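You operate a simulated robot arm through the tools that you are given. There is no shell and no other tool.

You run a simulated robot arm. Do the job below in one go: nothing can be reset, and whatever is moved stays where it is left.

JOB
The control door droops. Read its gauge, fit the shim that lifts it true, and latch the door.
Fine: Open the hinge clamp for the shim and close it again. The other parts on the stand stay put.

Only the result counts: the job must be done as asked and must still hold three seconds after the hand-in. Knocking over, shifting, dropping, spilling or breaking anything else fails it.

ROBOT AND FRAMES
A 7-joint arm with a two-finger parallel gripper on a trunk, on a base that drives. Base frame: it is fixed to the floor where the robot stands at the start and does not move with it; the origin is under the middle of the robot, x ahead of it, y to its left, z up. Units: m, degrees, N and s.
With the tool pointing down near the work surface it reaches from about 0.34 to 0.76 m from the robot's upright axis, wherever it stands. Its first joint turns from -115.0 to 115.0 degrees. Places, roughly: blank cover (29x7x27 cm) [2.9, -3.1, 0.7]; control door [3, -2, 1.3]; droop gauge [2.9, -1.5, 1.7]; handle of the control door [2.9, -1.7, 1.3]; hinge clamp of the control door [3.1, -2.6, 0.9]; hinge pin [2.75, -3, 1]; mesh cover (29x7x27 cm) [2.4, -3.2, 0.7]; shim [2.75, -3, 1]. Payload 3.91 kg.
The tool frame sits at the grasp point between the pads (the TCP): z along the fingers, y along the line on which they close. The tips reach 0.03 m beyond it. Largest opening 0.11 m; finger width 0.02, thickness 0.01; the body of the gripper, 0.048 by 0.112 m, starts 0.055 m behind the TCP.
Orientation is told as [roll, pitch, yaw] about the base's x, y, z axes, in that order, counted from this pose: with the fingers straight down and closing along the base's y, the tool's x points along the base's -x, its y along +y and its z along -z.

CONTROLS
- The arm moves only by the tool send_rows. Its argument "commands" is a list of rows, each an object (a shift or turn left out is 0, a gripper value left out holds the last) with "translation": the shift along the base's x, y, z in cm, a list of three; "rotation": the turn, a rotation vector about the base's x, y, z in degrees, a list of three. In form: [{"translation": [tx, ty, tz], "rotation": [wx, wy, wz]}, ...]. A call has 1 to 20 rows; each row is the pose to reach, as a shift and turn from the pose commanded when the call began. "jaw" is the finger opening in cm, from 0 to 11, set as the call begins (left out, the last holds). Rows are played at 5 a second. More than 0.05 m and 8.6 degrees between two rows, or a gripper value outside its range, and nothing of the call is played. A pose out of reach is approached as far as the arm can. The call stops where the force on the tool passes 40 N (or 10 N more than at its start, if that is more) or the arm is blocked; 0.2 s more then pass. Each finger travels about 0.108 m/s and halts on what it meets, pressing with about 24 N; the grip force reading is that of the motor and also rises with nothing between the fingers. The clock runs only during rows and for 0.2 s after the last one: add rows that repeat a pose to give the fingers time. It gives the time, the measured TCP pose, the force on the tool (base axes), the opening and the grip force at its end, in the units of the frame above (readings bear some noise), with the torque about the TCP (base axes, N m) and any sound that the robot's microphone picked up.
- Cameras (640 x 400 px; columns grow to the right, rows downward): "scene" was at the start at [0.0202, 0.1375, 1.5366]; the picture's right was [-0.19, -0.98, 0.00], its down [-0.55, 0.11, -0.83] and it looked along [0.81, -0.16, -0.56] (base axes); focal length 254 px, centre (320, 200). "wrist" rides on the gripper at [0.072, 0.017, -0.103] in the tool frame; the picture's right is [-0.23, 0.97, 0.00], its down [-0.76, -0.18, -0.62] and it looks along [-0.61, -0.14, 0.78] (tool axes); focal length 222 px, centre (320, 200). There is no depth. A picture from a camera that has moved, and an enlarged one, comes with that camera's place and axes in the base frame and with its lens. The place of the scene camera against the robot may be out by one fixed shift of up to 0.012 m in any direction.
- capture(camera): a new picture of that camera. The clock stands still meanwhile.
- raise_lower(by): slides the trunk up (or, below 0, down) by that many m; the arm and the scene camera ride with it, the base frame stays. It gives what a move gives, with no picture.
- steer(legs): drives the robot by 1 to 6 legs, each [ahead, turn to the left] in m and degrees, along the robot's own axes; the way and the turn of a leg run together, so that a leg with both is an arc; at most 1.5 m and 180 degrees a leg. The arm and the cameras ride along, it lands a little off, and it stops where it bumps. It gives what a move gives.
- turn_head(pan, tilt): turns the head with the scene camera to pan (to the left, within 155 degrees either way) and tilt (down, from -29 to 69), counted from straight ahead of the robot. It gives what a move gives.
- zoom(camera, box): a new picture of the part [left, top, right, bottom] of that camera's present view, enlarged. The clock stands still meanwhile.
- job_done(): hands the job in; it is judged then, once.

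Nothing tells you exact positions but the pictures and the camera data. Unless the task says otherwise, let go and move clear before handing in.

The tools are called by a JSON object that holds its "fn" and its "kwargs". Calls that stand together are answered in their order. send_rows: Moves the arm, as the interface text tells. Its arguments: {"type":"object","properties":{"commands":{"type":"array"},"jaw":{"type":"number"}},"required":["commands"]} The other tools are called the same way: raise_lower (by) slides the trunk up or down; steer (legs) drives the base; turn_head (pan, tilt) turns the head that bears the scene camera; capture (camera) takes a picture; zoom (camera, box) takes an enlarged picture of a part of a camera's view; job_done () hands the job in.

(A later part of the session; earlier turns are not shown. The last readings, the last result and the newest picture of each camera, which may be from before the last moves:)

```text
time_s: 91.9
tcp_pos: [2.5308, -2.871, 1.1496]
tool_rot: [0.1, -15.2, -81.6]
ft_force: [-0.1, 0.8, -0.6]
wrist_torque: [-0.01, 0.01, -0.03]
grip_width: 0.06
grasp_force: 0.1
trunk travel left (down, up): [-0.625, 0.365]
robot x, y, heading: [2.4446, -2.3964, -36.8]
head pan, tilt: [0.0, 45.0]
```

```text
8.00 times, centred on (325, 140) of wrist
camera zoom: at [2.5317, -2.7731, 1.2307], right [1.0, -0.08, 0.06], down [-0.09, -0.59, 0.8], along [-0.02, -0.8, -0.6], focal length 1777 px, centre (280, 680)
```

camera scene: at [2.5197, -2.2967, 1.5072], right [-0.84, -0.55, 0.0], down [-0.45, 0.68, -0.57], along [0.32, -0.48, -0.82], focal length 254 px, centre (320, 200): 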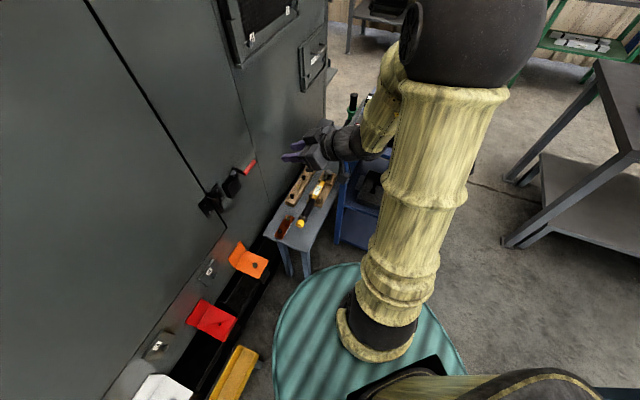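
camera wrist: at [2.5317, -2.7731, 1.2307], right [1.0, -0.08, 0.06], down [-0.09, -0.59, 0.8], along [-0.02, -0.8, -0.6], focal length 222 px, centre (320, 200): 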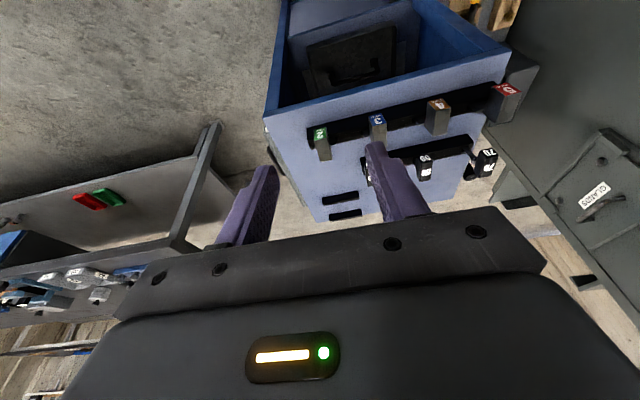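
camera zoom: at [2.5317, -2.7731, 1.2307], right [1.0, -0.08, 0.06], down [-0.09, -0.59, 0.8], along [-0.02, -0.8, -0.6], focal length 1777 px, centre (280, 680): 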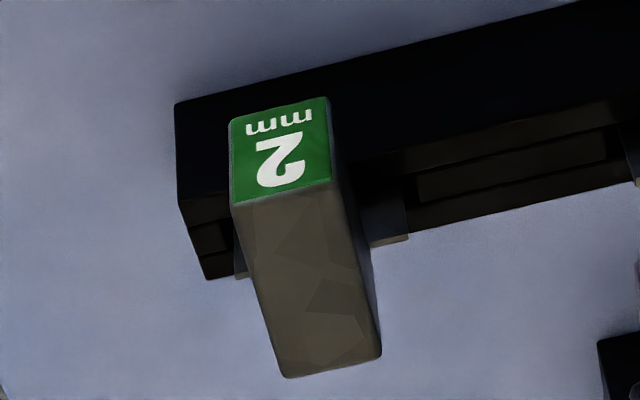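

From two views, the 2 mm shim's block is centred near (2.5355,-3.014), top z≈0.953, about 2.2 cm wide and 4.3 cm deep, with its thin plate at the rear and the label side overhanging the rack. I'll move above it with fingers partly open and check alignment.

{"fn": "send_rows", "kwargs": {"commands": [{"translation": [0.1, -3.5, -2]}, {"translation": [0.2, -7, -4]}, {"translation": [0.3, -10.5, -6]}, {"translation": [0.35, -13.5, -9]}, {"translation": [0.35, -13.5, -12]}, {"translation": [0.35, -13.5, -14]}, {"translation": [0.35, -13.5, -14]}], "jaw": 4.2}}

{"fn": "capture", "kwargs": {"camera": "wrist"}}

{"fn": "turn_head", "kwargs": {"pan": -40, "tilt": 40}}

{"fn": "capture", "kwargs": {"camera": "scene"}}

```text
time_s: 93.5
tcp_pos: [2.5338, -3.0085, 1.0098]
tool_rot: [0.2, -15.1, -81.7]
ft_force: [1.1, -0.1, 0.2]
wrist_torque: [-0.01, -0.01, -0.01]
grip_width: 0.0421
grasp_force: 0.1
trunk travel left (down, up): [-0.625, 0.365]
robot x, y, heading: [2.4442, -2.3952, -36.7]
head pan, tilt: [0.0, 45.0]
```

```text
taken
camera wrist: at [2.534, -2.9101, 1.0909], right [1.0, -0.07, 0.06], down [-0.09, -0.59, 0.8], along [-0.02, -0.8, -0.6], focal length 222 px, centre (320, 200)
```

wrist: 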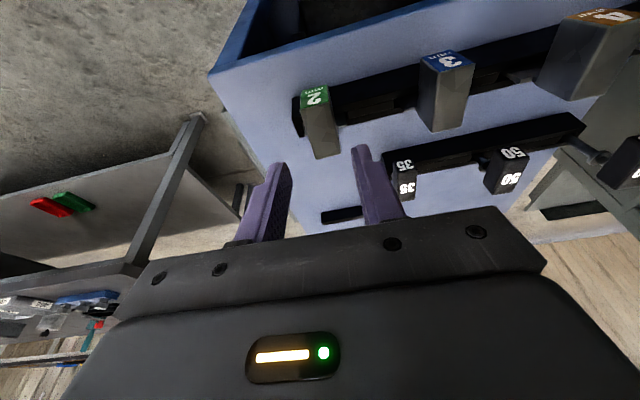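

```text
time_s: 94.6
tcp_pos: [2.5331, -3.0091, 1.0091]
tool_rot: [0.0, -15.0, -81.6]
ft_force: [0.1, 0.1, -0.4]
wrist_torque: [0.06, 0.02, -0.03]
grip_width: 0.0418
grasp_force: 0.1
trunk travel left (down, up): [-0.625, 0.365]
robot x, y, heading: [2.4455, -2.3951, -37.0]
head pan, tilt: [-40.0, 40.0]
```

```text
taken
camera scene: at [2.5001, -2.3196, 1.5278], right [-0.97, -0.23, 0.0], down [-0.15, 0.63, -0.77], along [0.18, -0.75, -0.64], focal length 254 px, centre (320, 200)
```

scene: 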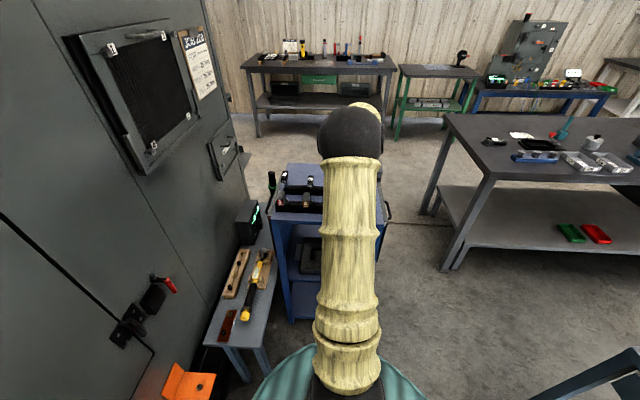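

{"fn": "zoom", "kwargs": {"camera": "wrist", "box": [270, 75, 380, 175]}}

```text
4.00 times, centred on (325, 125) of wrist
camera zoom: at [2.534, -2.91, 1.0912], right [1.0, -0.07, 0.06], down [-0.09, -0.59, 0.8], along [-0.02, -0.8, -0.6], focal length 888 px, centre (300, 500)
```

zoom: 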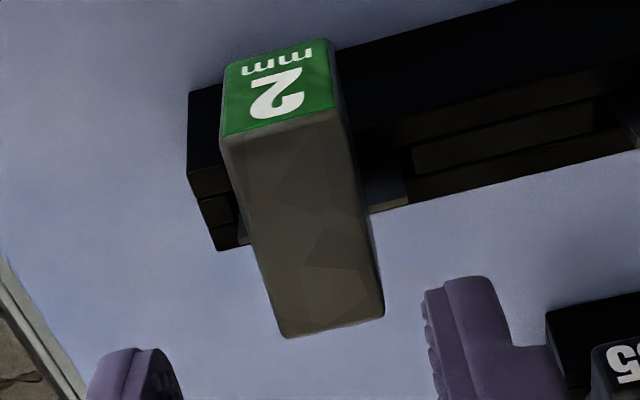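

Alignment agrees with my estimate. I'll lower the open fingers around the block.

{"fn": "send_rows", "kwargs": {"commands": [{"translation": [0.1, 0.3, -1.5]}, {"translation": [0.1, 0.3, -3]}, {"translation": [0.1, 0.3, -4.2]}, {"translation": [0.1, 0.3, -5.2]}, {"translation": [0.1, 0.3, -5.2]}]}}

{"fn": "zoom", "kwargs": {"camera": "wrist", "box": [230, 30, 430, 200]}}

```text
time_s: 95.8
tcp_pos: [2.5318, -3.0035, 0.96]
tool_rot: [0.1, -15.1, -81.6]
ft_force: [0.6, -0.1, -0.7]
wrist_torque: [0.01, -0.02, 0.0]
grip_width: 0.0421
grasp_force: 0.0
trunk travel left (down, up): [-0.625, 0.365]
robot x, y, heading: [2.4452, -2.3967, -36.6]
head pan, tilt: [-40.0, 40.0]
```

```text
2.35 times, centred on (330, 115) of wrist
camera zoom: at [2.5342, -2.9061, 1.0398], right [1.0, -0.07, 0.06], down [-0.09, -0.59, 0.8], along [-0.02, -0.8, -0.6], focal length 523 px, centre (296, 400)
```

zoom: 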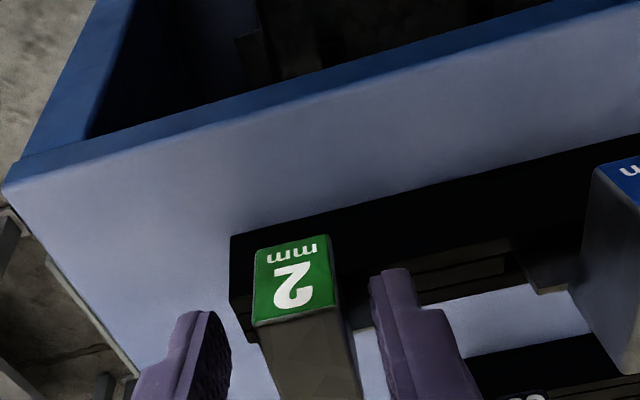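

The fingers straddle the block well centred. I'll lower 3 mm more and close on it.

{"fn": "send_rows", "kwargs": {"commands": [{"translation": [0, 0, -0.3]}, {"translation": [0, 0, -0.3]}]}}

{"fn": "send_rows", "kwargs": {"commands": [{"translation": [0, 0, 0]}, {"translation": [0, 0, 0]}, {"translation": [0, 0, 0]}, {"translation": [0, 0, 0]}], "jaw": 1}}

{"fn": "capture", "kwargs": {"camera": "wrist"}}

```text
time_s: 96.4
tcp_pos: [2.534, -3.004, 0.9567]
tool_rot: [0.1, -15.1, -81.6]
ft_force: [-0.5, 0.6, 0.1]
wrist_torque: [0.01, 0.0, -0.01]
grip_width: 0.0419
grasp_force: 0.1
trunk travel left (down, up): [-0.625, 0.365]
robot x, y, heading: [2.4415, -2.399, -36.7]
head pan, tilt: [-40.0, 40.0]
```

```text
time_s: 97.4
tcp_pos: [2.5343, -3.005, 0.9554]
tool_rot: [0.1, -15.1, -81.6]
ft_force: [2.4, 0.7, 0.5]
wrist_torque: [0.21, -0.13, 0.35]
grip_width: 0.0217
grasp_force: 24.2
trunk travel left (down, up): [-0.625, 0.365]
robot x, y, heading: [2.4443, -2.3997, -36.7]
head pan, tilt: [-40.0, 40.0]
```

```text
taken
camera wrist: at [2.5349, -2.9061, 1.0364], right [1.0, -0.07, 0.06], down [-0.09, -0.59, 0.8], along [-0.02, -0.8, -0.6], focal length 222 px, centre (320, 200)
```

wrist: 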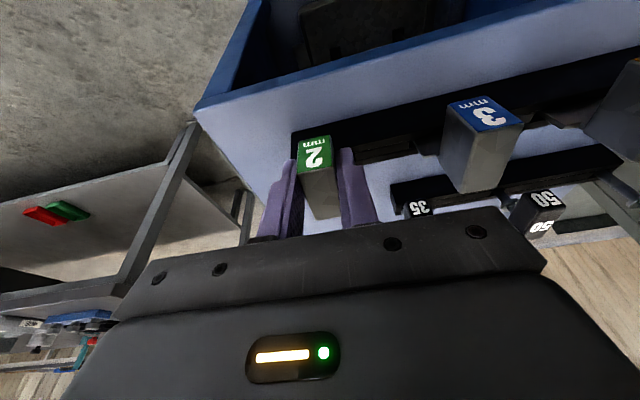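

The block is gripped at 2.17 cm width. I'll lift straight up, out of the rack.

{"fn": "send_rows", "kwargs": {"commands": [{"translation": [0, 0, 1]}, {"translation": [0, 0, 2]}, {"translation": [0, 0, 3.5]}, {"translation": [0, 0, 5]}, {"translation": [0, 0, 7]}, {"translation": [0, 0, 9]}, {"translation": [0, 0, 11]}, {"translation": [0, 0, 13]}, {"translation": [0, 0, 13]}]}}

{"fn": "capture", "kwargs": {"camera": "wrist"}}

{"fn": "capture", "kwargs": {"camera": "scene"}}

```text
time_s: 99.4
tcp_pos: [2.533, -3.0063, 1.086]
tool_rot: [0.1, -15.1, -81.6]
ft_force: [-0.7, 0.2, -0.8]
wrist_torque: [0.01, 0.02, -0.02]
grip_width: 0.0213
grasp_force: 24.0
trunk travel left (down, up): [-0.625, 0.365]
robot x, y, heading: [2.4395, -2.3975, -36.6]
head pan, tilt: [-40.0, 40.0]
```

```text
taken
camera wrist: at [2.5341, -2.908, 1.1658], right [1.0, -0.08, 0.06], down [-0.09, -0.59, 0.8], along [-0.02, -0.8, -0.6], focal length 222 px, centre (320, 200)
```

wrist: 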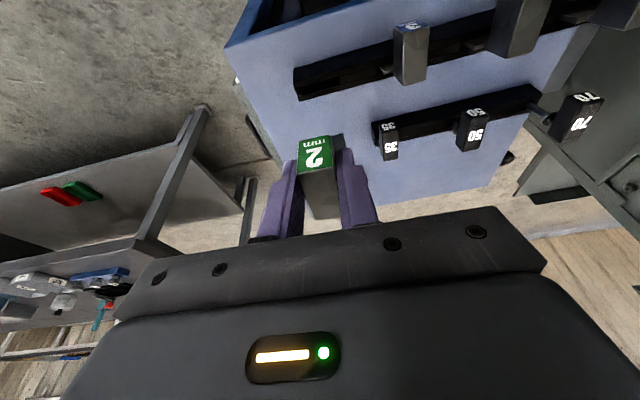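

```text
taken
camera scene: at [2.5, -2.3196, 1.5278], right [-0.97, -0.23, 0.0], down [-0.15, 0.63, -0.77], along [0.18, -0.75, -0.64], focal length 254 px, centre (320, 200)
```

scene: 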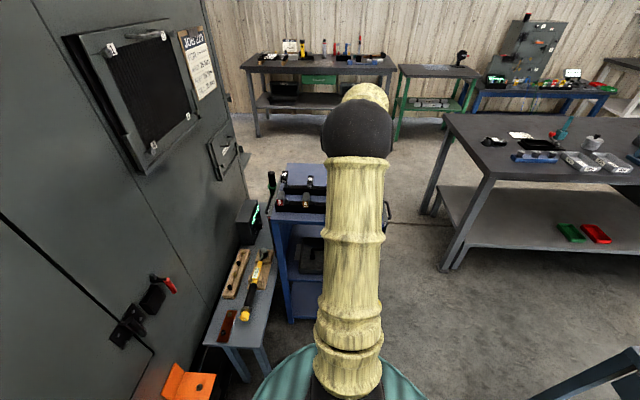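

The shim is out and held. I'll check how it sits in the grip.

{"fn": "zoom", "kwargs": {"camera": "wrist", "box": [255, 110, 395, 230]}}

```text
3.33 times, centred on (325, 170) of wrist
camera zoom: at [2.5341, -2.908, 1.1658], right [1.0, -0.08, 0.06], down [-0.09, -0.59, 0.8], along [-0.02, -0.8, -0.6], focal length 740 px, centre (303, 300)
```

zoom: 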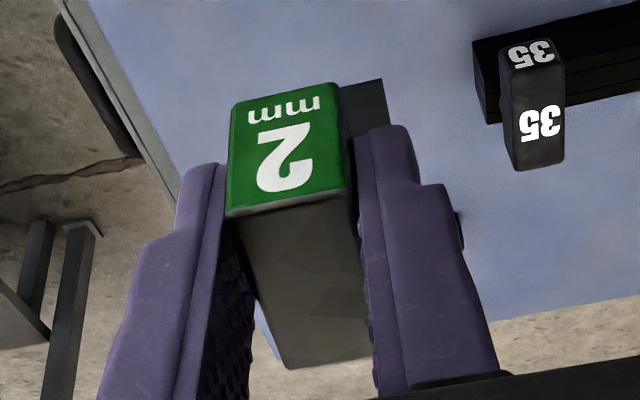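

The shim sits unchanged in the grip, plate hanging about 8 cm below the TCP. I'll swing it 90° toward the clamp, label facing outward, to a point in front of and above the pocket.

{"fn": "send_rows", "kwargs": {"commands": [{"translation": [2, 3.4, 1], "rotation": [0, 0, 7.5]}, {"translation": [4.5, 6.8, 2], "rotation": [0, 0, 15]}, {"translation": [7.5, 10.2, 3], "rotation": [0, 0, 22.5]}, {"translation": [10.5, 13.6, 3.5], "rotation": [0, 0, 30]}, {"translation": [13.5, 17, 3.5], "rotation": [0, 0, 37.5]}, {"translation": [16.5, 20.4, 3.5], "rotation": [0, 0, 45]}, {"translation": [19.5, 23.8, 3.5], "rotation": [0, 0, 52.5]}, {"translation": [22.5, 27.2, 3.5], "rotation": [0, 0, 60]}, {"translation": [25.5, 30.6, 3.5], "rotation": [0, 0, 67.5]}, {"translation": [29, 34, 3.5], "rotation": [0, 0, 75]}, {"translation": [32.5, 37.2, 3.5], "rotation": [0, 0, 82.5]}, {"translation": [36.6, 40.3, 3.5], "rotation": [0, 0, 90]}, {"translation": [36.6, 40.3, 3.5], "rotation": [0, 0, 90]}]}}

{"fn": "capture", "kwargs": {"camera": "wrist"}}

{"fn": "turn_head", "kwargs": {"pan": 15, "tilt": 40}}

{"fn": "capture", "kwargs": {"camera": "scene"}}

```text
refused: row 12 steps farther than a row can; nothing moved
```

```text
taken
camera wrist: at [2.5341, -2.908, 1.1658], right [1.0, -0.08, 0.06], down [-0.09, -0.59, 0.8], along [-0.02, -0.8, -0.6], focal length 222 px, centre (320, 200)
```

wrist: 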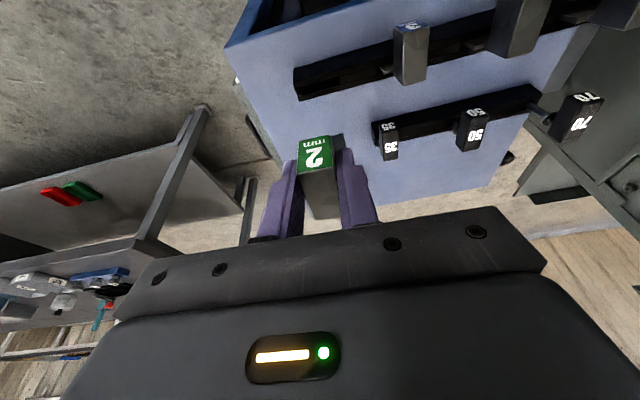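

```text
time_s: 100.6
tcp_pos: [2.5323, -3.0053, 1.0846]
tool_rot: [0.1, -15.0, -81.5]
ft_force: [-0.9, 0.6, -0.9]
wrist_torque: [0.0, 0.01, -0.03]
grip_width: 0.0213
grasp_force: 24.3
trunk travel left (down, up): [-0.625, 0.365]
robot x, y, heading: [2.4455, -2.3984, -36.8]
head pan, tilt: [15.0, 40.0]
```

```text
taken
camera scene: at [2.5594, -2.2683, 1.5279], right [-0.37, -0.93, 0.0], down [-0.6, 0.24, -0.77], along [0.71, -0.28, -0.64], focal length 254 px, centre (320, 200)
```

scene: 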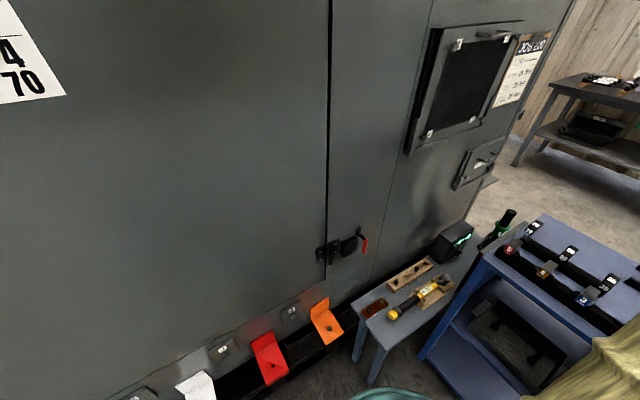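

{"fn": "send_rows", "kwargs": {"commands": [{"translation": [1.5, 3.4, 1], "rotation": [0, 0, 7]}, {"translation": [3.5, 6.8, 2], "rotation": [0, 0, 14]}, {"translation": [6, 10.2, 3], "rotation": [0, 0, 21]}, {"translation": [8.5, 13.6, 3.5], "rotation": [0, 0, 28]}, {"translation": [11, 17, 3.5], "rotation": [0, 0, 35]}, {"translation": [13.5, 20.2, 3.5], "rotation": [0, 0, 42]}, {"translation": [16, 23.4, 3.5], "rotation": [0, 0, 49]}, {"translation": [18.5, 26.6, 3.5], "rotation": [0, 0, 56]}, {"translation": [21.5, 29.6, 3.5], "rotation": [0, 0, 63]}, {"translation": [24.5, 32.4, 3.5], "rotation": [0, 0, 70]}, {"translation": [27.5, 35.2, 3.5], "rotation": [0, 0, 77]}, {"translation": [30.5, 37.8, 3.5], "rotation": [0, 0, 84]}, {"translation": [33.5, 39.5, 3.5], "rotation": [0, 0, 90]}, {"translation": [36.6, 40.3, 3.5], "rotation": [0, 0, 90]}, {"translation": [36.6, 40.3, 3.5], "rotation": [0, 0, 90]}]}}

{"fn": "capture", "kwargs": {"camera": "wrist"}}

{"fn": "capture", "kwargs": {"camera": "scene"}}

```text
time_s: 103.8
tcp_pos: [2.9028, -2.601, 1.12]
tool_rot: [0.0, -15.2, 8.4]
ft_force: [0.6, -0.2, -1.0]
wrist_torque: [0.0, 0.04, 0.04]
grip_width: 0.0215
grasp_force: 24.0
trunk travel left (down, up): [-0.625, 0.365]
robot x, y, heading: [2.4445, -2.3941, -37.0]
head pan, tilt: [15.0, 40.0]
```

```text
taken
camera wrist: at [2.8028, -2.5995, 1.2007], right [0.07, 1.0, 0.06], down [0.59, -0.09, 0.8], along [0.8, -0.02, -0.6], focal length 222 px, centre (320, 200)
```

wrist: 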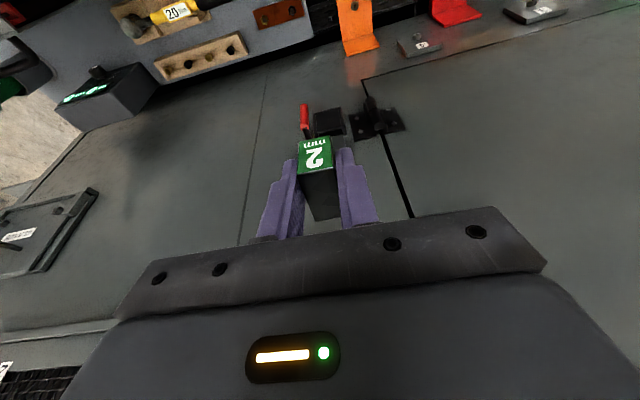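

```text
taken
camera scene: at [2.5594, -2.268, 1.5279], right [-0.37, -0.93, 0.0], down [-0.6, 0.24, -0.77], along [0.71, -0.28, -0.64], focal length 254 px, centre (320, 200)
```

scene: 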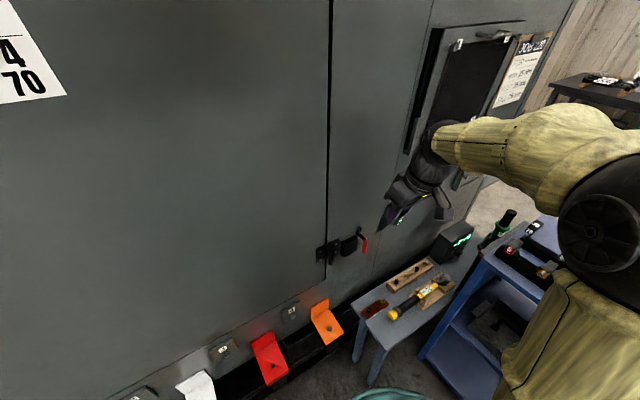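

{"fn": "zoom", "kwargs": {"camera": "wrist", "box": [290, 95, 360, 150]}}

```text
7.27 times, centred on (325, 122) of wrist
camera zoom: at [2.8028, -2.5995, 1.2007], right [0.07, 1.0, 0.06], down [0.59, -0.09, 0.8], along [0.8, -0.02, -0.6], focal length 1615 px, centre (284, 764)
```

zoom: 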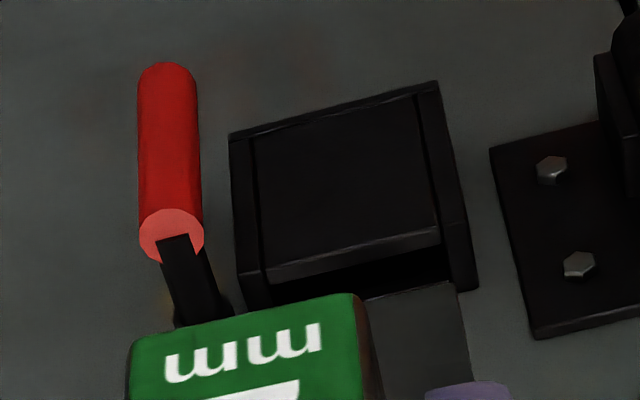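

Both views agree on the slot; the held plate is centred about 1.65 cm right of the camera axis line. I'll move so that the plate hangs 4 cm directly above the slot.

{"fn": "send_rows", "kwargs": {"commands": [{"translation": [2.8, 0.4, -2.5]}, {"translation": [5.6, 0.8, -5]}, {"translation": [8.4, 1.2, -7.5]}, {"translation": [11, 1.5, -10]}, {"translation": [12.6, 1.75, -12.5]}, {"translation": [13.23, 1.84, -14.07]}, {"translation": [13.23, 1.84, -14.07]}, {"translation": [13.23, 1.84, -14.07]}]}}

{"fn": "capture", "kwargs": {"camera": "wrist"}}

{"fn": "turn_head", "kwargs": {"pan": 25, "tilt": 40}}

{"fn": "capture", "kwargs": {"camera": "scene"}}

```text
time_s: 105.6
tcp_pos: [3.0334, -2.582, 0.9784]
tool_rot: [0.0, -15.0, 8.4]
ft_force: [-0.2, 0.2, -0.6]
wrist_torque: [-0.01, 0.0, -0.02]
grip_width: 0.0214
grasp_force: 24.0
trunk travel left (down, up): [-0.625, 0.365]
robot x, y, heading: [2.4442, -2.3974, -36.7]
head pan, tilt: [15.0, 40.0]
```

```text
taken
camera wrist: at [2.9334, -2.5794, 1.0591], right [0.07, 1.0, 0.06], down [0.59, -0.09, 0.8], along [0.8, -0.02, -0.6], focal length 222 px, centre (320, 200)
```

wrist: 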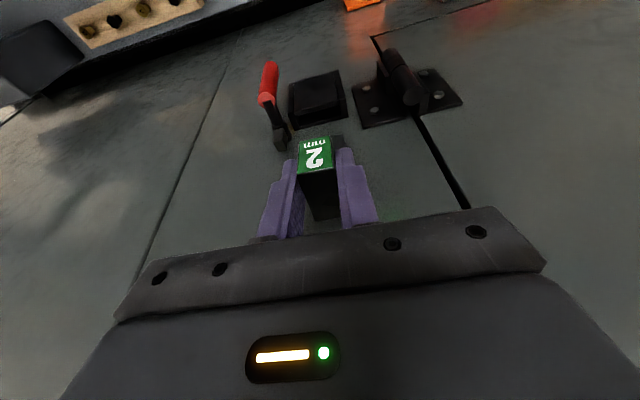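

```text
time_s: 106.3
tcp_pos: [3.0331, -2.5822, 0.9786]
tool_rot: [0.0, -15.1, 8.4]
ft_force: [-0.6, -0.5, -0.1]
wrist_torque: [0.0, 0.01, 0.01]
grip_width: 0.0213
grasp_force: 23.8
trunk travel left (down, up): [-0.625, 0.365]
robot x, y, heading: [2.4475, -2.3978, -36.6]
head pan, tilt: [25.0, 40.0]
```

```text
taken
camera scene: at [2.5638, -2.254, 1.5278], right [-0.2, -0.98, 0.0], down [-0.63, 0.13, -0.77], along [0.75, -0.16, -0.64], focal length 254 px, centre (320, 200)
```

scene: 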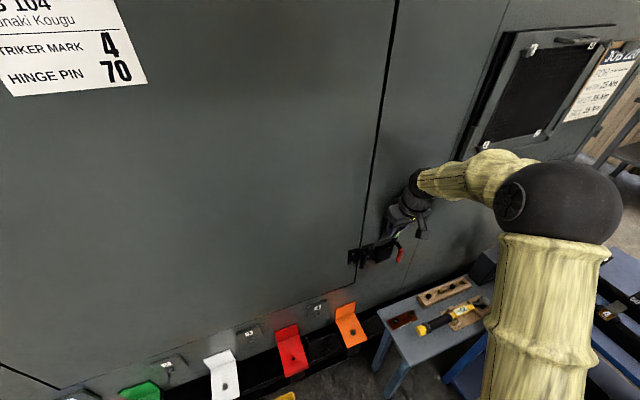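

{"fn": "zoom", "kwargs": {"camera": "wrist", "box": [250, 50, 370, 160]}}

{"fn": "zoom", "kwargs": {"camera": "scene", "box": [340, 190, 440, 275]}}

```text
3.64 times, centred on (310, 105) of wrist
camera zoom: at [2.9333, -2.5795, 1.0592], right [0.07, 1.0, 0.06], down [0.59, -0.09, 0.8], along [0.8, -0.02, -0.6], focal length 808 px, centre (356, 546)
```

zoom: 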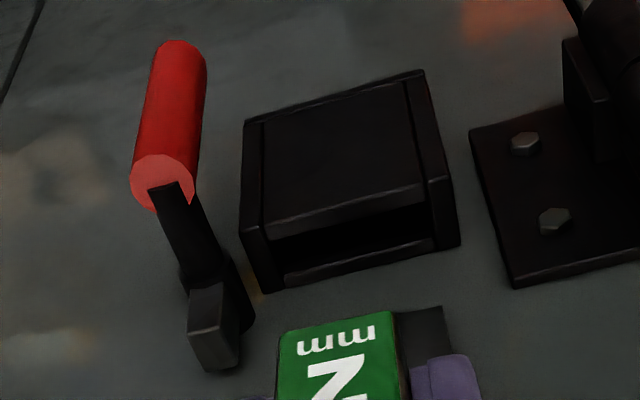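

```text
4.71 times, centred on (390, 232) of scene
camera zoom: at [2.5638, -2.254, 1.5278], right [-0.2, -0.98, 0.0], down [-0.63, 0.13, -0.77], along [0.75, -0.16, -0.64], focal length 1196 px, centre (-9, 47)
```

zoom: 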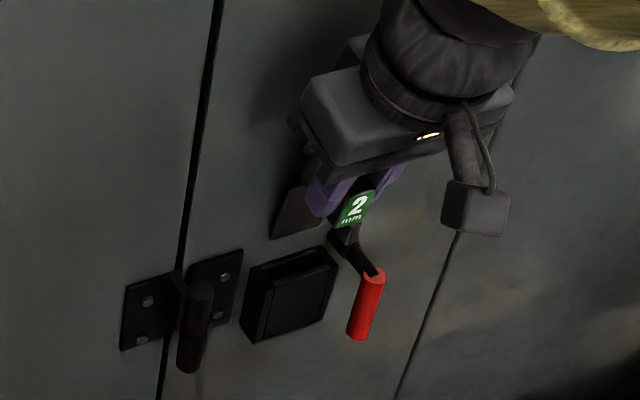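

The plate is over the slot with about 1–1.5 mm correction needed. I'll make it and lower the plate's lower edge into the slot, watching the forces.

{"fn": "send_rows", "kwargs": {"commands": [{"translation": [0.15, -0.08, 0]}, {"translation": [0.15, -0.08, -1]}, {"translation": [0.15, -0.08, -2]}, {"translation": [0.15, -0.08, -3]}, {"translation": [0.15, -0.08, -4]}, {"translation": [0.15, -0.08, -4.8]}, {"translation": [0.15, -0.08, -4.8]}]}}

{"fn": "zoom", "kwargs": {"camera": "wrist", "box": [250, 30, 370, 160]}}

{"fn": "zoom", "kwargs": {"camera": "scene", "box": [340, 190, 440, 275]}}

```text
time_s: 107.9
tcp_pos: [3.0325, -2.5845, 0.9314]
tool_rot: [0.1, -15.2, 8.5]
ft_force: [-2.8, -1.2, 14.0]
wrist_torque: [-0.05, -0.35, 0.41]
grip_width: 0.0214
grasp_force: 23.7
trunk travel left (down, up): [-0.625, 0.365]
robot x, y, heading: [2.4449, -2.3981, -36.8]
head pan, tilt: [25.0, 40.0]
```

```text
3.08 times, centred on (310, 95) of wrist
camera zoom: at [2.9328, -2.5815, 1.0121], right [0.07, 1.0, 0.06], down [0.59, -0.09, 0.8], along [0.8, -0.02, -0.59], focal length 684 px, centre (351, 523)
```

zoom: 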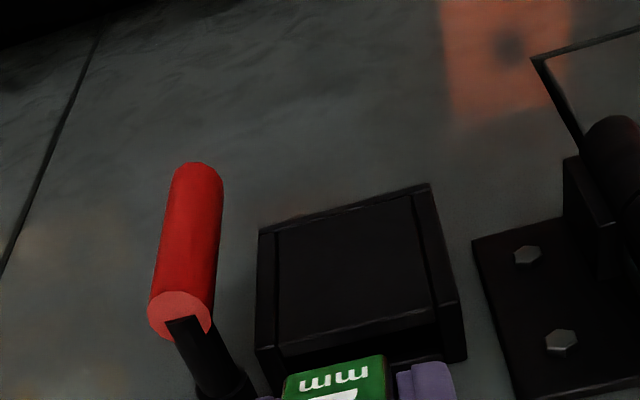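

```text
4.71 times, centred on (390, 232) of scene
camera zoom: at [2.5618, -2.2536, 1.528], right [-0.2, -0.98, 0.0], down [-0.63, 0.13, -0.77], along [0.75, -0.15, -0.64], focal length 1196 px, centre (-9, 47)
```

zoom: 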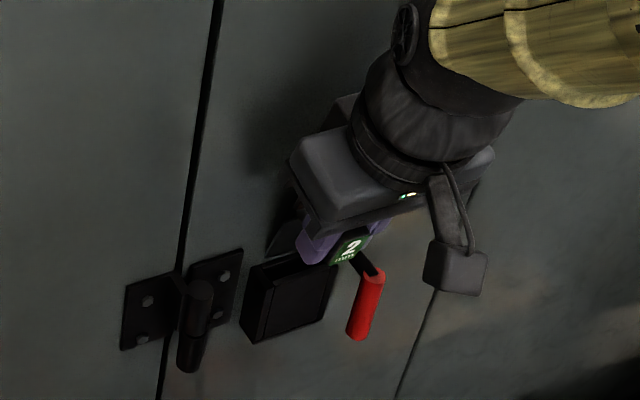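

There's a 14 N contact as the plate's lower edge reaches the slot. Let me look closely before pushing on.

{"fn": "zoom", "kwargs": {"camera": "wrist", "box": [300, 85, 350, 135]}}

{"fn": "zoom", "kwargs": {"camera": "scene", "box": [385, 230, 425, 265]}}

```text
8.00 times, centred on (325, 110) of wrist
camera zoom: at [2.9328, -2.5815, 1.0121], right [0.07, 1.0, 0.06], down [0.59, -0.09, 0.8], along [0.8, -0.02, -0.59], focal length 1777 px, centre (280, 920)
```

zoom: 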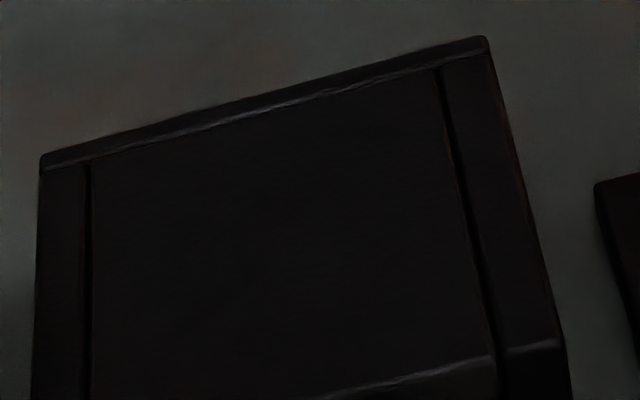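

```text
11.43 times, centred on (405, 248) of scene
camera zoom: at [2.5618, -2.2536, 1.528], right [-0.2, -0.98, 0.0], down [-0.63, 0.13, -0.77], along [0.75, -0.15, -0.64], focal length 2903 px, centre (-651, -343)
```

zoom: 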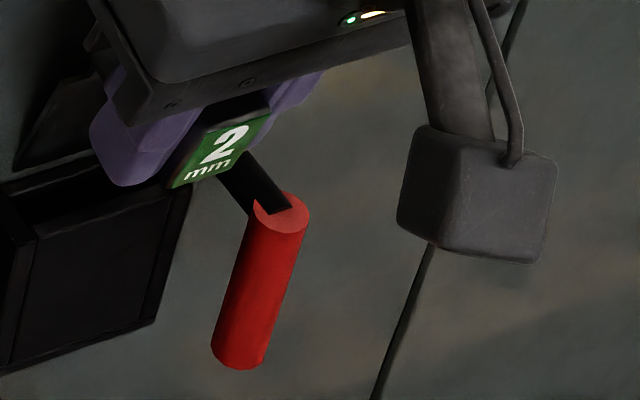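

{"fn": "zoom", "kwargs": {"camera": "scene", "box": [372, 225, 406, 255]}}

{"fn": "zoom", "kwargs": {"camera": "wrist", "box": [290, 115, 360, 170]}}

```text
13.33 times, centred on (389, 240) of scene
camera zoom: at [2.5618, -2.2536, 1.528], right [-0.2, -0.98, 0.0], down [-0.63, 0.13, -0.77], along [0.75, -0.15, -0.64], focal length 3387 px, centre (-600, -333)
```

zoom: 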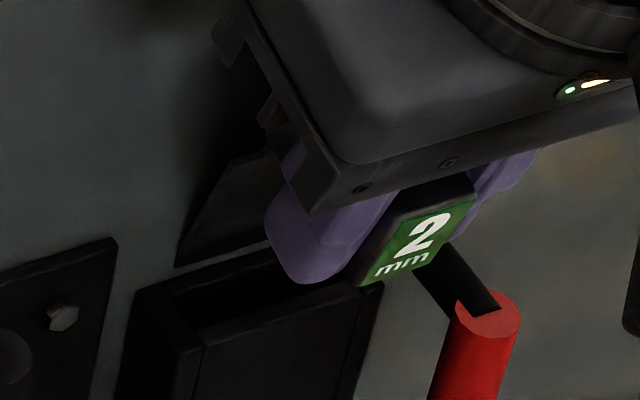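

```text
7.27 times, centred on (325, 142) of wrist
camera zoom: at [2.9328, -2.5815, 1.0121], right [0.07, 1.0, 0.06], down [0.59, -0.09, 0.8], along [0.8, -0.02, -0.59], focal length 1615 px, centre (284, 618)
```

zoom: 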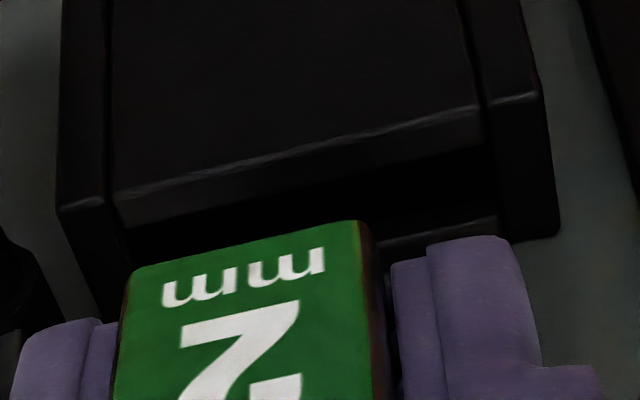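

The plate's lower edge seems to be landing on the pocket's rear rim – it hangs slightly too far toward the cabinet. I'll lift back off and re-measure.

{"fn": "send_rows", "kwargs": {"commands": [{"translation": [0, 0, 1]}, {"translation": [0, 0, 2]}, {"translation": [0, 0, 3]}, {"translation": [0, 0, 4]}, {"translation": [0, 0, 4]}]}}

{"fn": "zoom", "kwargs": {"camera": "wrist", "box": [250, 50, 370, 160]}}

{"fn": "zoom", "kwargs": {"camera": "scene", "box": [355, 195, 425, 255]}}

```text
time_s: 109.1
tcp_pos: [3.0335, -2.5836, 0.9712]
tool_rot: [0.1, -15.2, 8.3]
ft_force: [-7.9, -0.5, -2.0]
wrist_torque: [-0.17, 0.68, 0.13]
grip_width: 0.0216
grasp_force: 24.6
trunk travel left (down, up): [-0.625, 0.365]
robot x, y, heading: [2.4444, -2.3927, -36.5]
head pan, tilt: [25.0, 40.0]
```

```text
3.64 times, centred on (310, 105) of wrist
camera zoom: at [2.9334, -2.5815, 1.052], right [0.08, 1.0, 0.06], down [0.59, -0.09, 0.8], along [0.8, -0.02, -0.6], focal length 808 px, centre (356, 546)
```

zoom: 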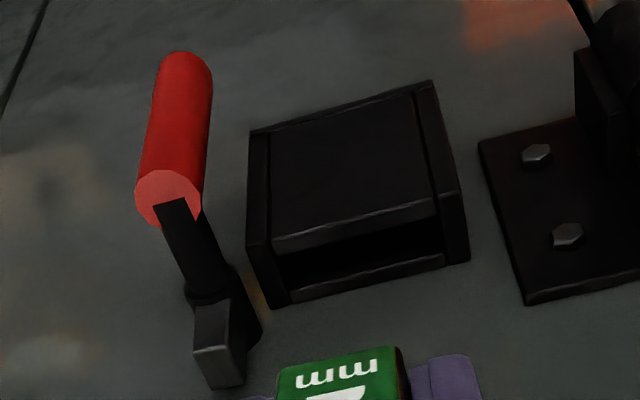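

```text
6.67 times, centred on (390, 225) of scene
camera zoom: at [2.563, -2.2541, 1.5279], right [-0.2, -0.98, 0.0], down [-0.63, 0.13, -0.77], along [0.75, -0.15, -0.64], focal length 1694 px, centre (-147, 33)
```

zoom: 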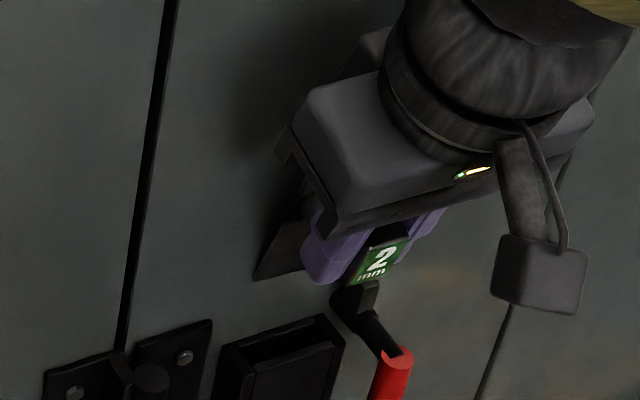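

{"fn": "zoom", "kwargs": {"camera": "wrist", "box": [255, 110, 395, 230]}}

{"fn": "zoom", "kwargs": {"camera": "scene", "box": [378, 215, 418, 250]}}

```text
3.33 times, centred on (325, 170) of wrist
camera zoom: at [2.9334, -2.5815, 1.052], right [0.08, 1.0, 0.06], down [0.59, -0.09, 0.8], along [0.8, -0.02, -0.6], focal length 740 px, centre (303, 300)
```

zoom: 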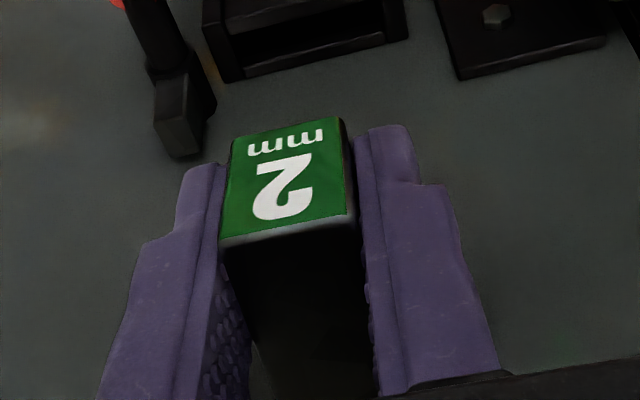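

```text
11.43 times, centred on (398, 232) of scene
camera zoom: at [2.563, -2.2541, 1.5279], right [-0.2, -0.98, 0.0], down [-0.63, 0.13, -0.77], along [0.75, -0.15, -0.64], focal length 2903 px, centre (-571, -171)
```

zoom: 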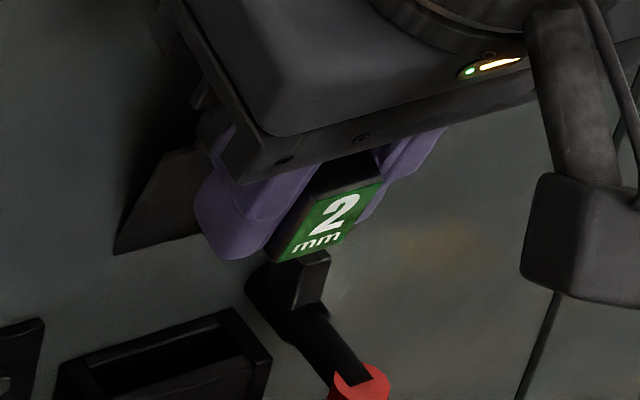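

The plate actually hung about 6 mm closer to the cabinet than I'd assumed, so it caught the rear rim and the shim slid up and tilted about 12° in the grip. I'll back away from the face and measure its present pose.

{"fn": "send_rows", "kwargs": {"commands": [{"translation": [-1.5, -0.2, 0.3]}, {"translation": [-3.5, -0.5, 1]}, {"translation": [-6, -0.9, 2]}, {"translation": [-8, -1.2, 3]}, {"translation": [-8, -1.2, 3]}]}}

{"fn": "zoom", "kwargs": {"camera": "wrist", "box": [255, 100, 395, 230]}}

{"fn": "turn_head", "kwargs": {"pan": 25, "tilt": 35}}

{"fn": "capture", "kwargs": {"camera": "scene"}}

```text
time_s: 110.3
tcp_pos: [2.953, -2.5965, 1.0011]
tool_rot: [0.2, -15.1, 8.5]
ft_force: [-0.8, 0.0, -0.9]
wrist_torque: [-0.01, 0.03, 0.02]
grip_width: 0.0213
grasp_force: 23.9
trunk travel left (down, up): [-0.625, 0.365]
robot x, y, heading: [2.4433, -2.3968, -36.7]
head pan, tilt: [25.0, 40.0]
```

```text
3.08 times, centred on (325, 165) of wrist
camera zoom: at [2.8538, -2.5937, 1.0816], right [0.07, 1.0, 0.06], down [0.59, -0.09, 0.8], along [0.8, -0.02, -0.6], focal length 684 px, centre (305, 308)
```

zoom: 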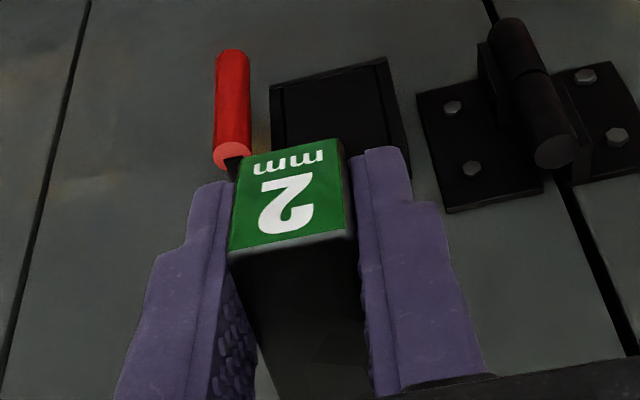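

```text
time_s: 111.0
tcp_pos: [2.9536, -2.597, 1.0017]
tool_rot: [0.2, -15.1, 8.4]
ft_force: [0.1, -0.3, -0.1]
wrist_torque: [0.01, 0.02, 0.03]
grip_width: 0.0214
grasp_force: 23.8
trunk travel left (down, up): [-0.625, 0.365]
robot x, y, heading: [2.4454, -2.3943, -36.8]
head pan, tilt: [25.0, 35.0]
```

```text
taken
camera scene: at [2.5668, -2.2546, 1.5354], right [-0.2, -0.98, 0.0], down [-0.56, 0.12, -0.82], along [0.8, -0.17, -0.57], focal length 254 px, centre (320, 200)
```

scene: 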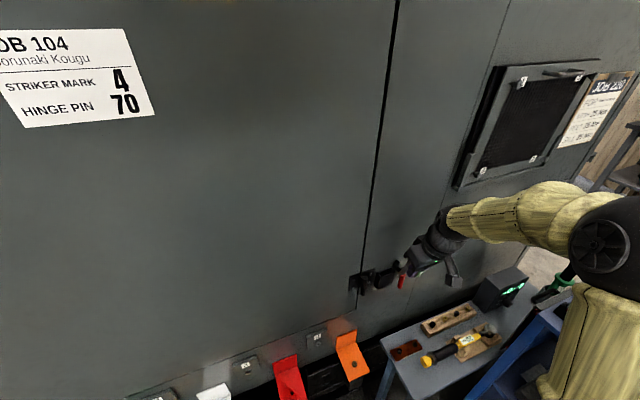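

{"fn": "zoom", "kwargs": {"camera": "scene", "box": [385, 215, 455, 280]}}

```text
6.15 times, centred on (420, 248) of scene
camera zoom: at [2.5668, -2.2546, 1.5354], right [-0.2, -0.98, 0.0], down [-0.56, 0.12, -0.82], along [0.8, -0.17, -0.57], focal length 1563 px, centre (-295, -92)
```

zoom: 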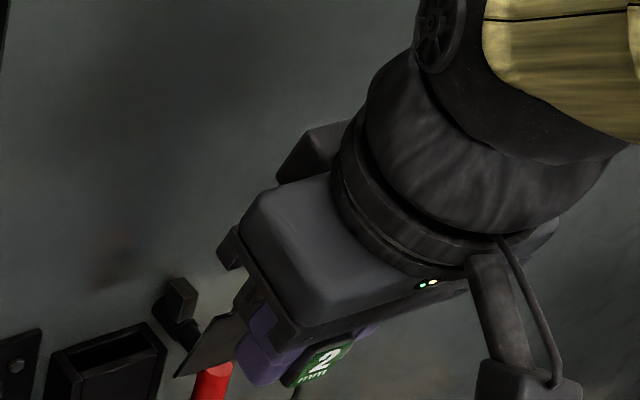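

To measure the shim's pose in the grip from the side, I'll turn the tool about 40° so the head camera sees it in profile.

{"fn": "send_rows", "kwargs": {"commands": [{"translation": [-0.5, 0, 0], "rotation": [0, 0, 8]}, {"translation": [-1, 0, 0], "rotation": [0, 0, 16]}, {"translation": [-1.5, 0, 0], "rotation": [0, 0, 24]}, {"translation": [-2, 0, 0], "rotation": [0, 0, 32]}, {"translation": [-2, 0, 0], "rotation": [0, 0, 40]}, {"translation": [-2, 0, 0], "rotation": [0, 0, 40]}]}}

{"fn": "turn_head", "kwargs": {"pan": 0, "tilt": 45}}

{"fn": "capture", "kwargs": {"camera": "scene"}}

```text
time_s: 112.4
tcp_pos: [2.9335, -2.5937, 1.0021]
tool_rot: [0.2, -15.2, 48.5]
ft_force: [-0.6, 0.1, -0.7]
wrist_torque: [-0.02, 0.0, 0.01]
grip_width: 0.0213
grasp_force: 23.6
trunk travel left (down, up): [-0.625, 0.365]
robot x, y, heading: [2.4412, -2.393, -36.6]
head pan, tilt: [25.0, 35.0]
```

```text
time_s: 113.3
tcp_pos: [2.9331, -2.5958, 1.0019]
tool_rot: [0.1, -15.0, 48.4]
ft_force: [-0.4, 0.0, -0.6]
wrist_torque: [-0.01, -0.02, -0.02]
grip_width: 0.0213
grasp_force: 24.0
trunk travel left (down, up): [-0.625, 0.365]
robot x, y, heading: [2.4437, -2.3957, -36.6]
head pan, tilt: [0.0, 45.0]
```

```text
taken
camera scene: at [2.5458, -2.2853, 1.5206], right [-0.6, -0.8, 0.0], down [-0.57, 0.42, -0.71], along [0.57, -0.42, -0.71], focal length 254 px, centre (320, 200)
```

scene: 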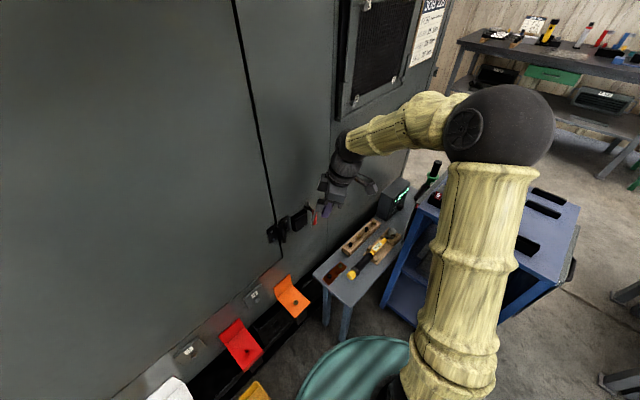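

{"fn": "zoom", "kwargs": {"camera": "scene", "box": [300, 165, 370, 225]}}

{"fn": "zoom", "kwargs": {"camera": "scene", "box": [305, 185, 345, 220]}}

```text
6.67 times, centred on (335, 195) of scene
camera zoom: at [2.5458, -2.2853, 1.5206], right [-0.6, -0.8, 0.0], down [-0.57, 0.42, -0.71], along [0.57, -0.42, -0.71], focal length 1694 px, centre (220, 233)
```

zoom: 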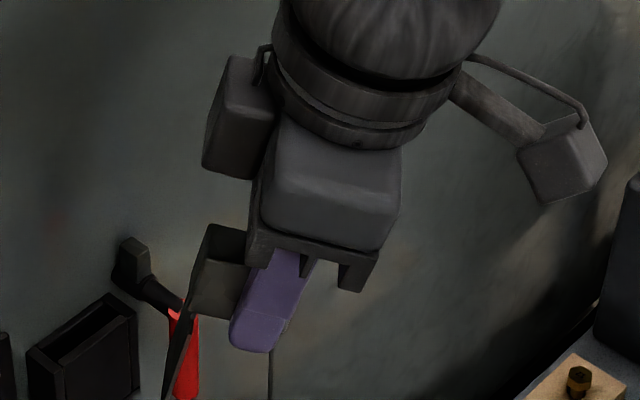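

```text
11.43 times, centred on (325, 202) of scene
camera zoom: at [2.5458, -2.2853, 1.5206], right [-0.6, -0.8, 0.0], down [-0.57, 0.42, -0.71], along [0.57, -0.42, -0.71], focal length 2903 px, centre (263, 171)
```

zoom: 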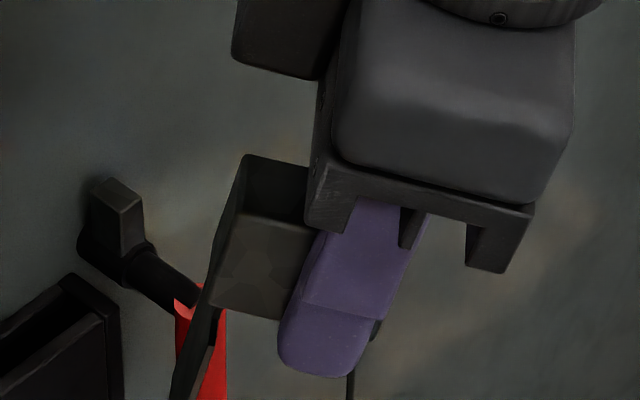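

{"fn": "zoom", "kwargs": {"camera": "scene", "box": [310, 190, 336, 214]}}

{"fn": "zoom", "kwargs": {"camera": "scene", "box": [306, 206, 332, 230]}}

```text
16.00 times, centred on (323, 202) of scene
camera zoom: at [2.5458, -2.2853, 1.5206], right [-0.6, -0.8, 0.0], down [-0.57, 0.42, -0.71], along [0.57, -0.42, -0.71], focal length 4064 px, centre (272, 168)
```

zoom: 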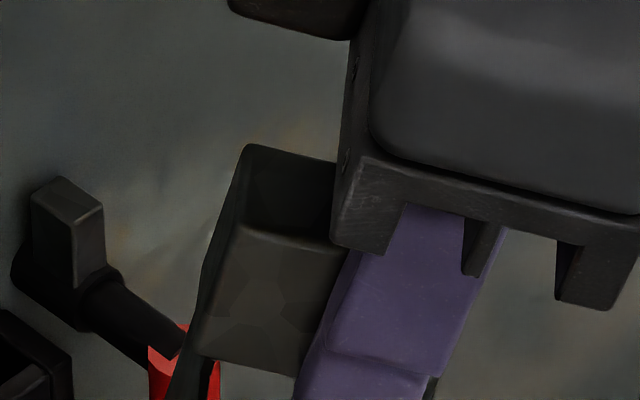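

```text
16.00 times, centred on (319, 218) of scene
camera zoom: at [2.5458, -2.2853, 1.5206], right [-0.6, -0.8, 0.0], down [-0.57, 0.42, -0.71], along [0.57, -0.42, -0.71], focal length 4064 px, centre (336, -88)
```

zoom: 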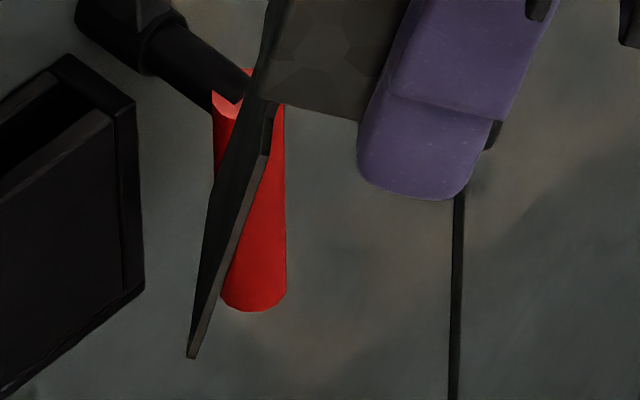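

In profile I see the shim's plate is flush with the block's back face, and the whole shim is tilted about 14° (plate bottom toward the cabinet). I can square it by pressing its flat back gently against the flat cabinet panel above the clamp; first I turn back and rise to a clear height.

{"fn": "send_rows", "kwargs": {"commands": [{"translation": [0.5, 0, 1], "rotation": [0, 0, -8]}, {"translation": [1, 0, 2], "rotation": [0, 0, -16]}, {"translation": [1.5, 0, 3], "rotation": [0, 0, -24]}, {"translation": [2, 0, 4], "rotation": [0, 0, -32]}, {"translation": [2.7, 0.6, 5], "rotation": [0, 0, -40.1]}, {"translation": [2.7, 0.6, 6.5], "rotation": [0, 0, -40.1]}, {"translation": [2.7, 0.6, 6.5], "rotation": [0, 0, -40.1]}]}}

{"fn": "capture", "kwargs": {"camera": "wrist"}}

```text
time_s: 114.9
tcp_pos: [2.961, -2.5893, 1.0671]
tool_rot: [0.0, -15.1, 8.2]
ft_force: [-0.6, 0.4, -0.4]
wrist_torque: [0.01, 0.01, 0.0]
grip_width: 0.0211
grasp_force: 24.0
trunk travel left (down, up): [-0.625, 0.365]
robot x, y, heading: [2.4448, -2.4014, -36.9]
head pan, tilt: [0.0, 45.0]
```

```text
taken
camera wrist: at [2.8615, -2.5863, 1.1472], right [0.08, 1.0, 0.06], down [0.59, -0.1, 0.8], along [0.8, -0.03, -0.6], focal length 222 px, centre (320, 200)
```

wrist: 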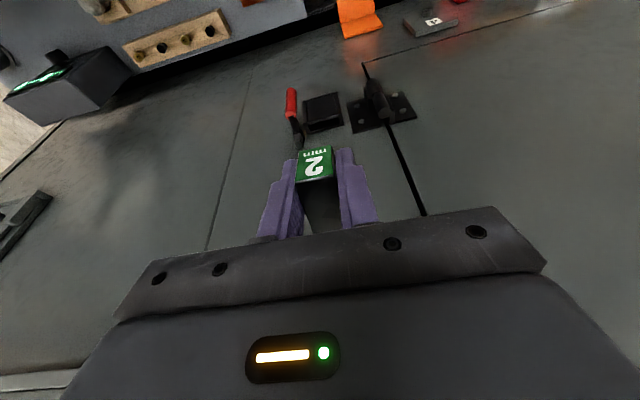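

{"fn": "send_rows", "kwargs": {"commands": [{"translation": [2, 0.3, 0]}, {"translation": [4, 0.6, 0]}, {"translation": [5.44, 0.8, 0]}, {"translation": [5.93, 0.88, 0]}, {"translation": [6.43, 0.95, 0]}, {"translation": [6.92, 1.02, 0]}, {"translation": [6.92, 1.02, 0]}]}}

{"fn": "zoom", "kwargs": {"camera": "wrist", "box": [255, 100, 395, 230]}}

```text
time_s: 116.5
tcp_pos: [3.0301, -2.5798, 1.0676]
tool_rot: [0.2, -15.1, 8.3]
ft_force: [0.5, -1.0, -1.1]
wrist_torque: [-0.03, 0.03, -0.02]
grip_width: 0.0213
grasp_force: 23.8
trunk travel left (down, up): [-0.625, 0.365]
robot x, y, heading: [2.4461, -2.3973, -36.8]
head pan, tilt: [0.0, 45.0]
```

```text
3.08 times, centred on (325, 165) of wrist
camera zoom: at [2.9305, -2.5768, 1.1473], right [0.08, 1.0, 0.06], down [0.59, -0.09, 0.8], along [0.8, -0.03, -0.6], focal length 684 px, centre (305, 308)
```

zoom: 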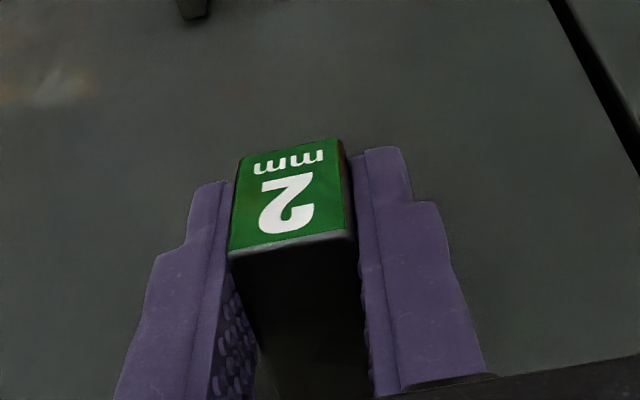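

No contact yet. I'll continue in small steps.

{"fn": "send_rows", "kwargs": {"commands": [{"translation": [0.2, 0.03, 0]}, {"translation": [0.4, 0.06, 0]}, {"translation": [0.6, 0.09, 0]}, {"translation": [0.8, 0.12, 0]}]}}

{"fn": "send_rows", "kwargs": {"commands": [{"translation": [0.2, 0.03, 0]}, {"translation": [0.4, 0.06, 0]}, {"translation": [0.6, 0.09, 0]}]}}

{"fn": "zoom", "kwargs": {"camera": "wrist", "box": [255, 100, 395, 230]}}

```text
time_s: 117.5
tcp_pos: [3.0364, -2.5785, 1.0668]
tool_rot: [0.0, -15.2, 8.2]
ft_force: [-9.2, -2.8, 3.4]
wrist_torque: [-0.11, 0.62, 0.16]
grip_width: 0.0213
grasp_force: 23.7
trunk travel left (down, up): [-0.625, 0.365]
robot x, y, heading: [2.4456, -2.3965, -36.8]
head pan, tilt: [0.0, 45.0]
```

```text
time_s: 118.3
tcp_pos: [3.0427, -2.578, 1.0678]
tool_rot: [0.1, -15.1, 8.3]
ft_force: [-7.9, -1.8, 2.5]
wrist_torque: [-0.08, 0.59, 0.12]
grip_width: 0.0216
grasp_force: 24.1
trunk travel left (down, up): [-0.625, 0.365]
robot x, y, heading: [2.4442, -2.3984, -36.8]
head pan, tilt: [0.0, 45.0]
```

```text
3.08 times, centred on (325, 165) of wrist
camera zoom: at [2.943, -2.5745, 1.1475], right [0.08, 1.0, 0.06], down [0.59, -0.09, 0.8], along [0.8, -0.02, -0.6], focal length 684 px, centre (305, 308)
```

zoom: 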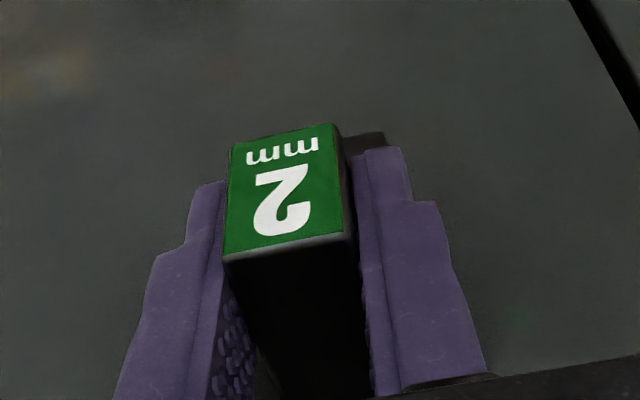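

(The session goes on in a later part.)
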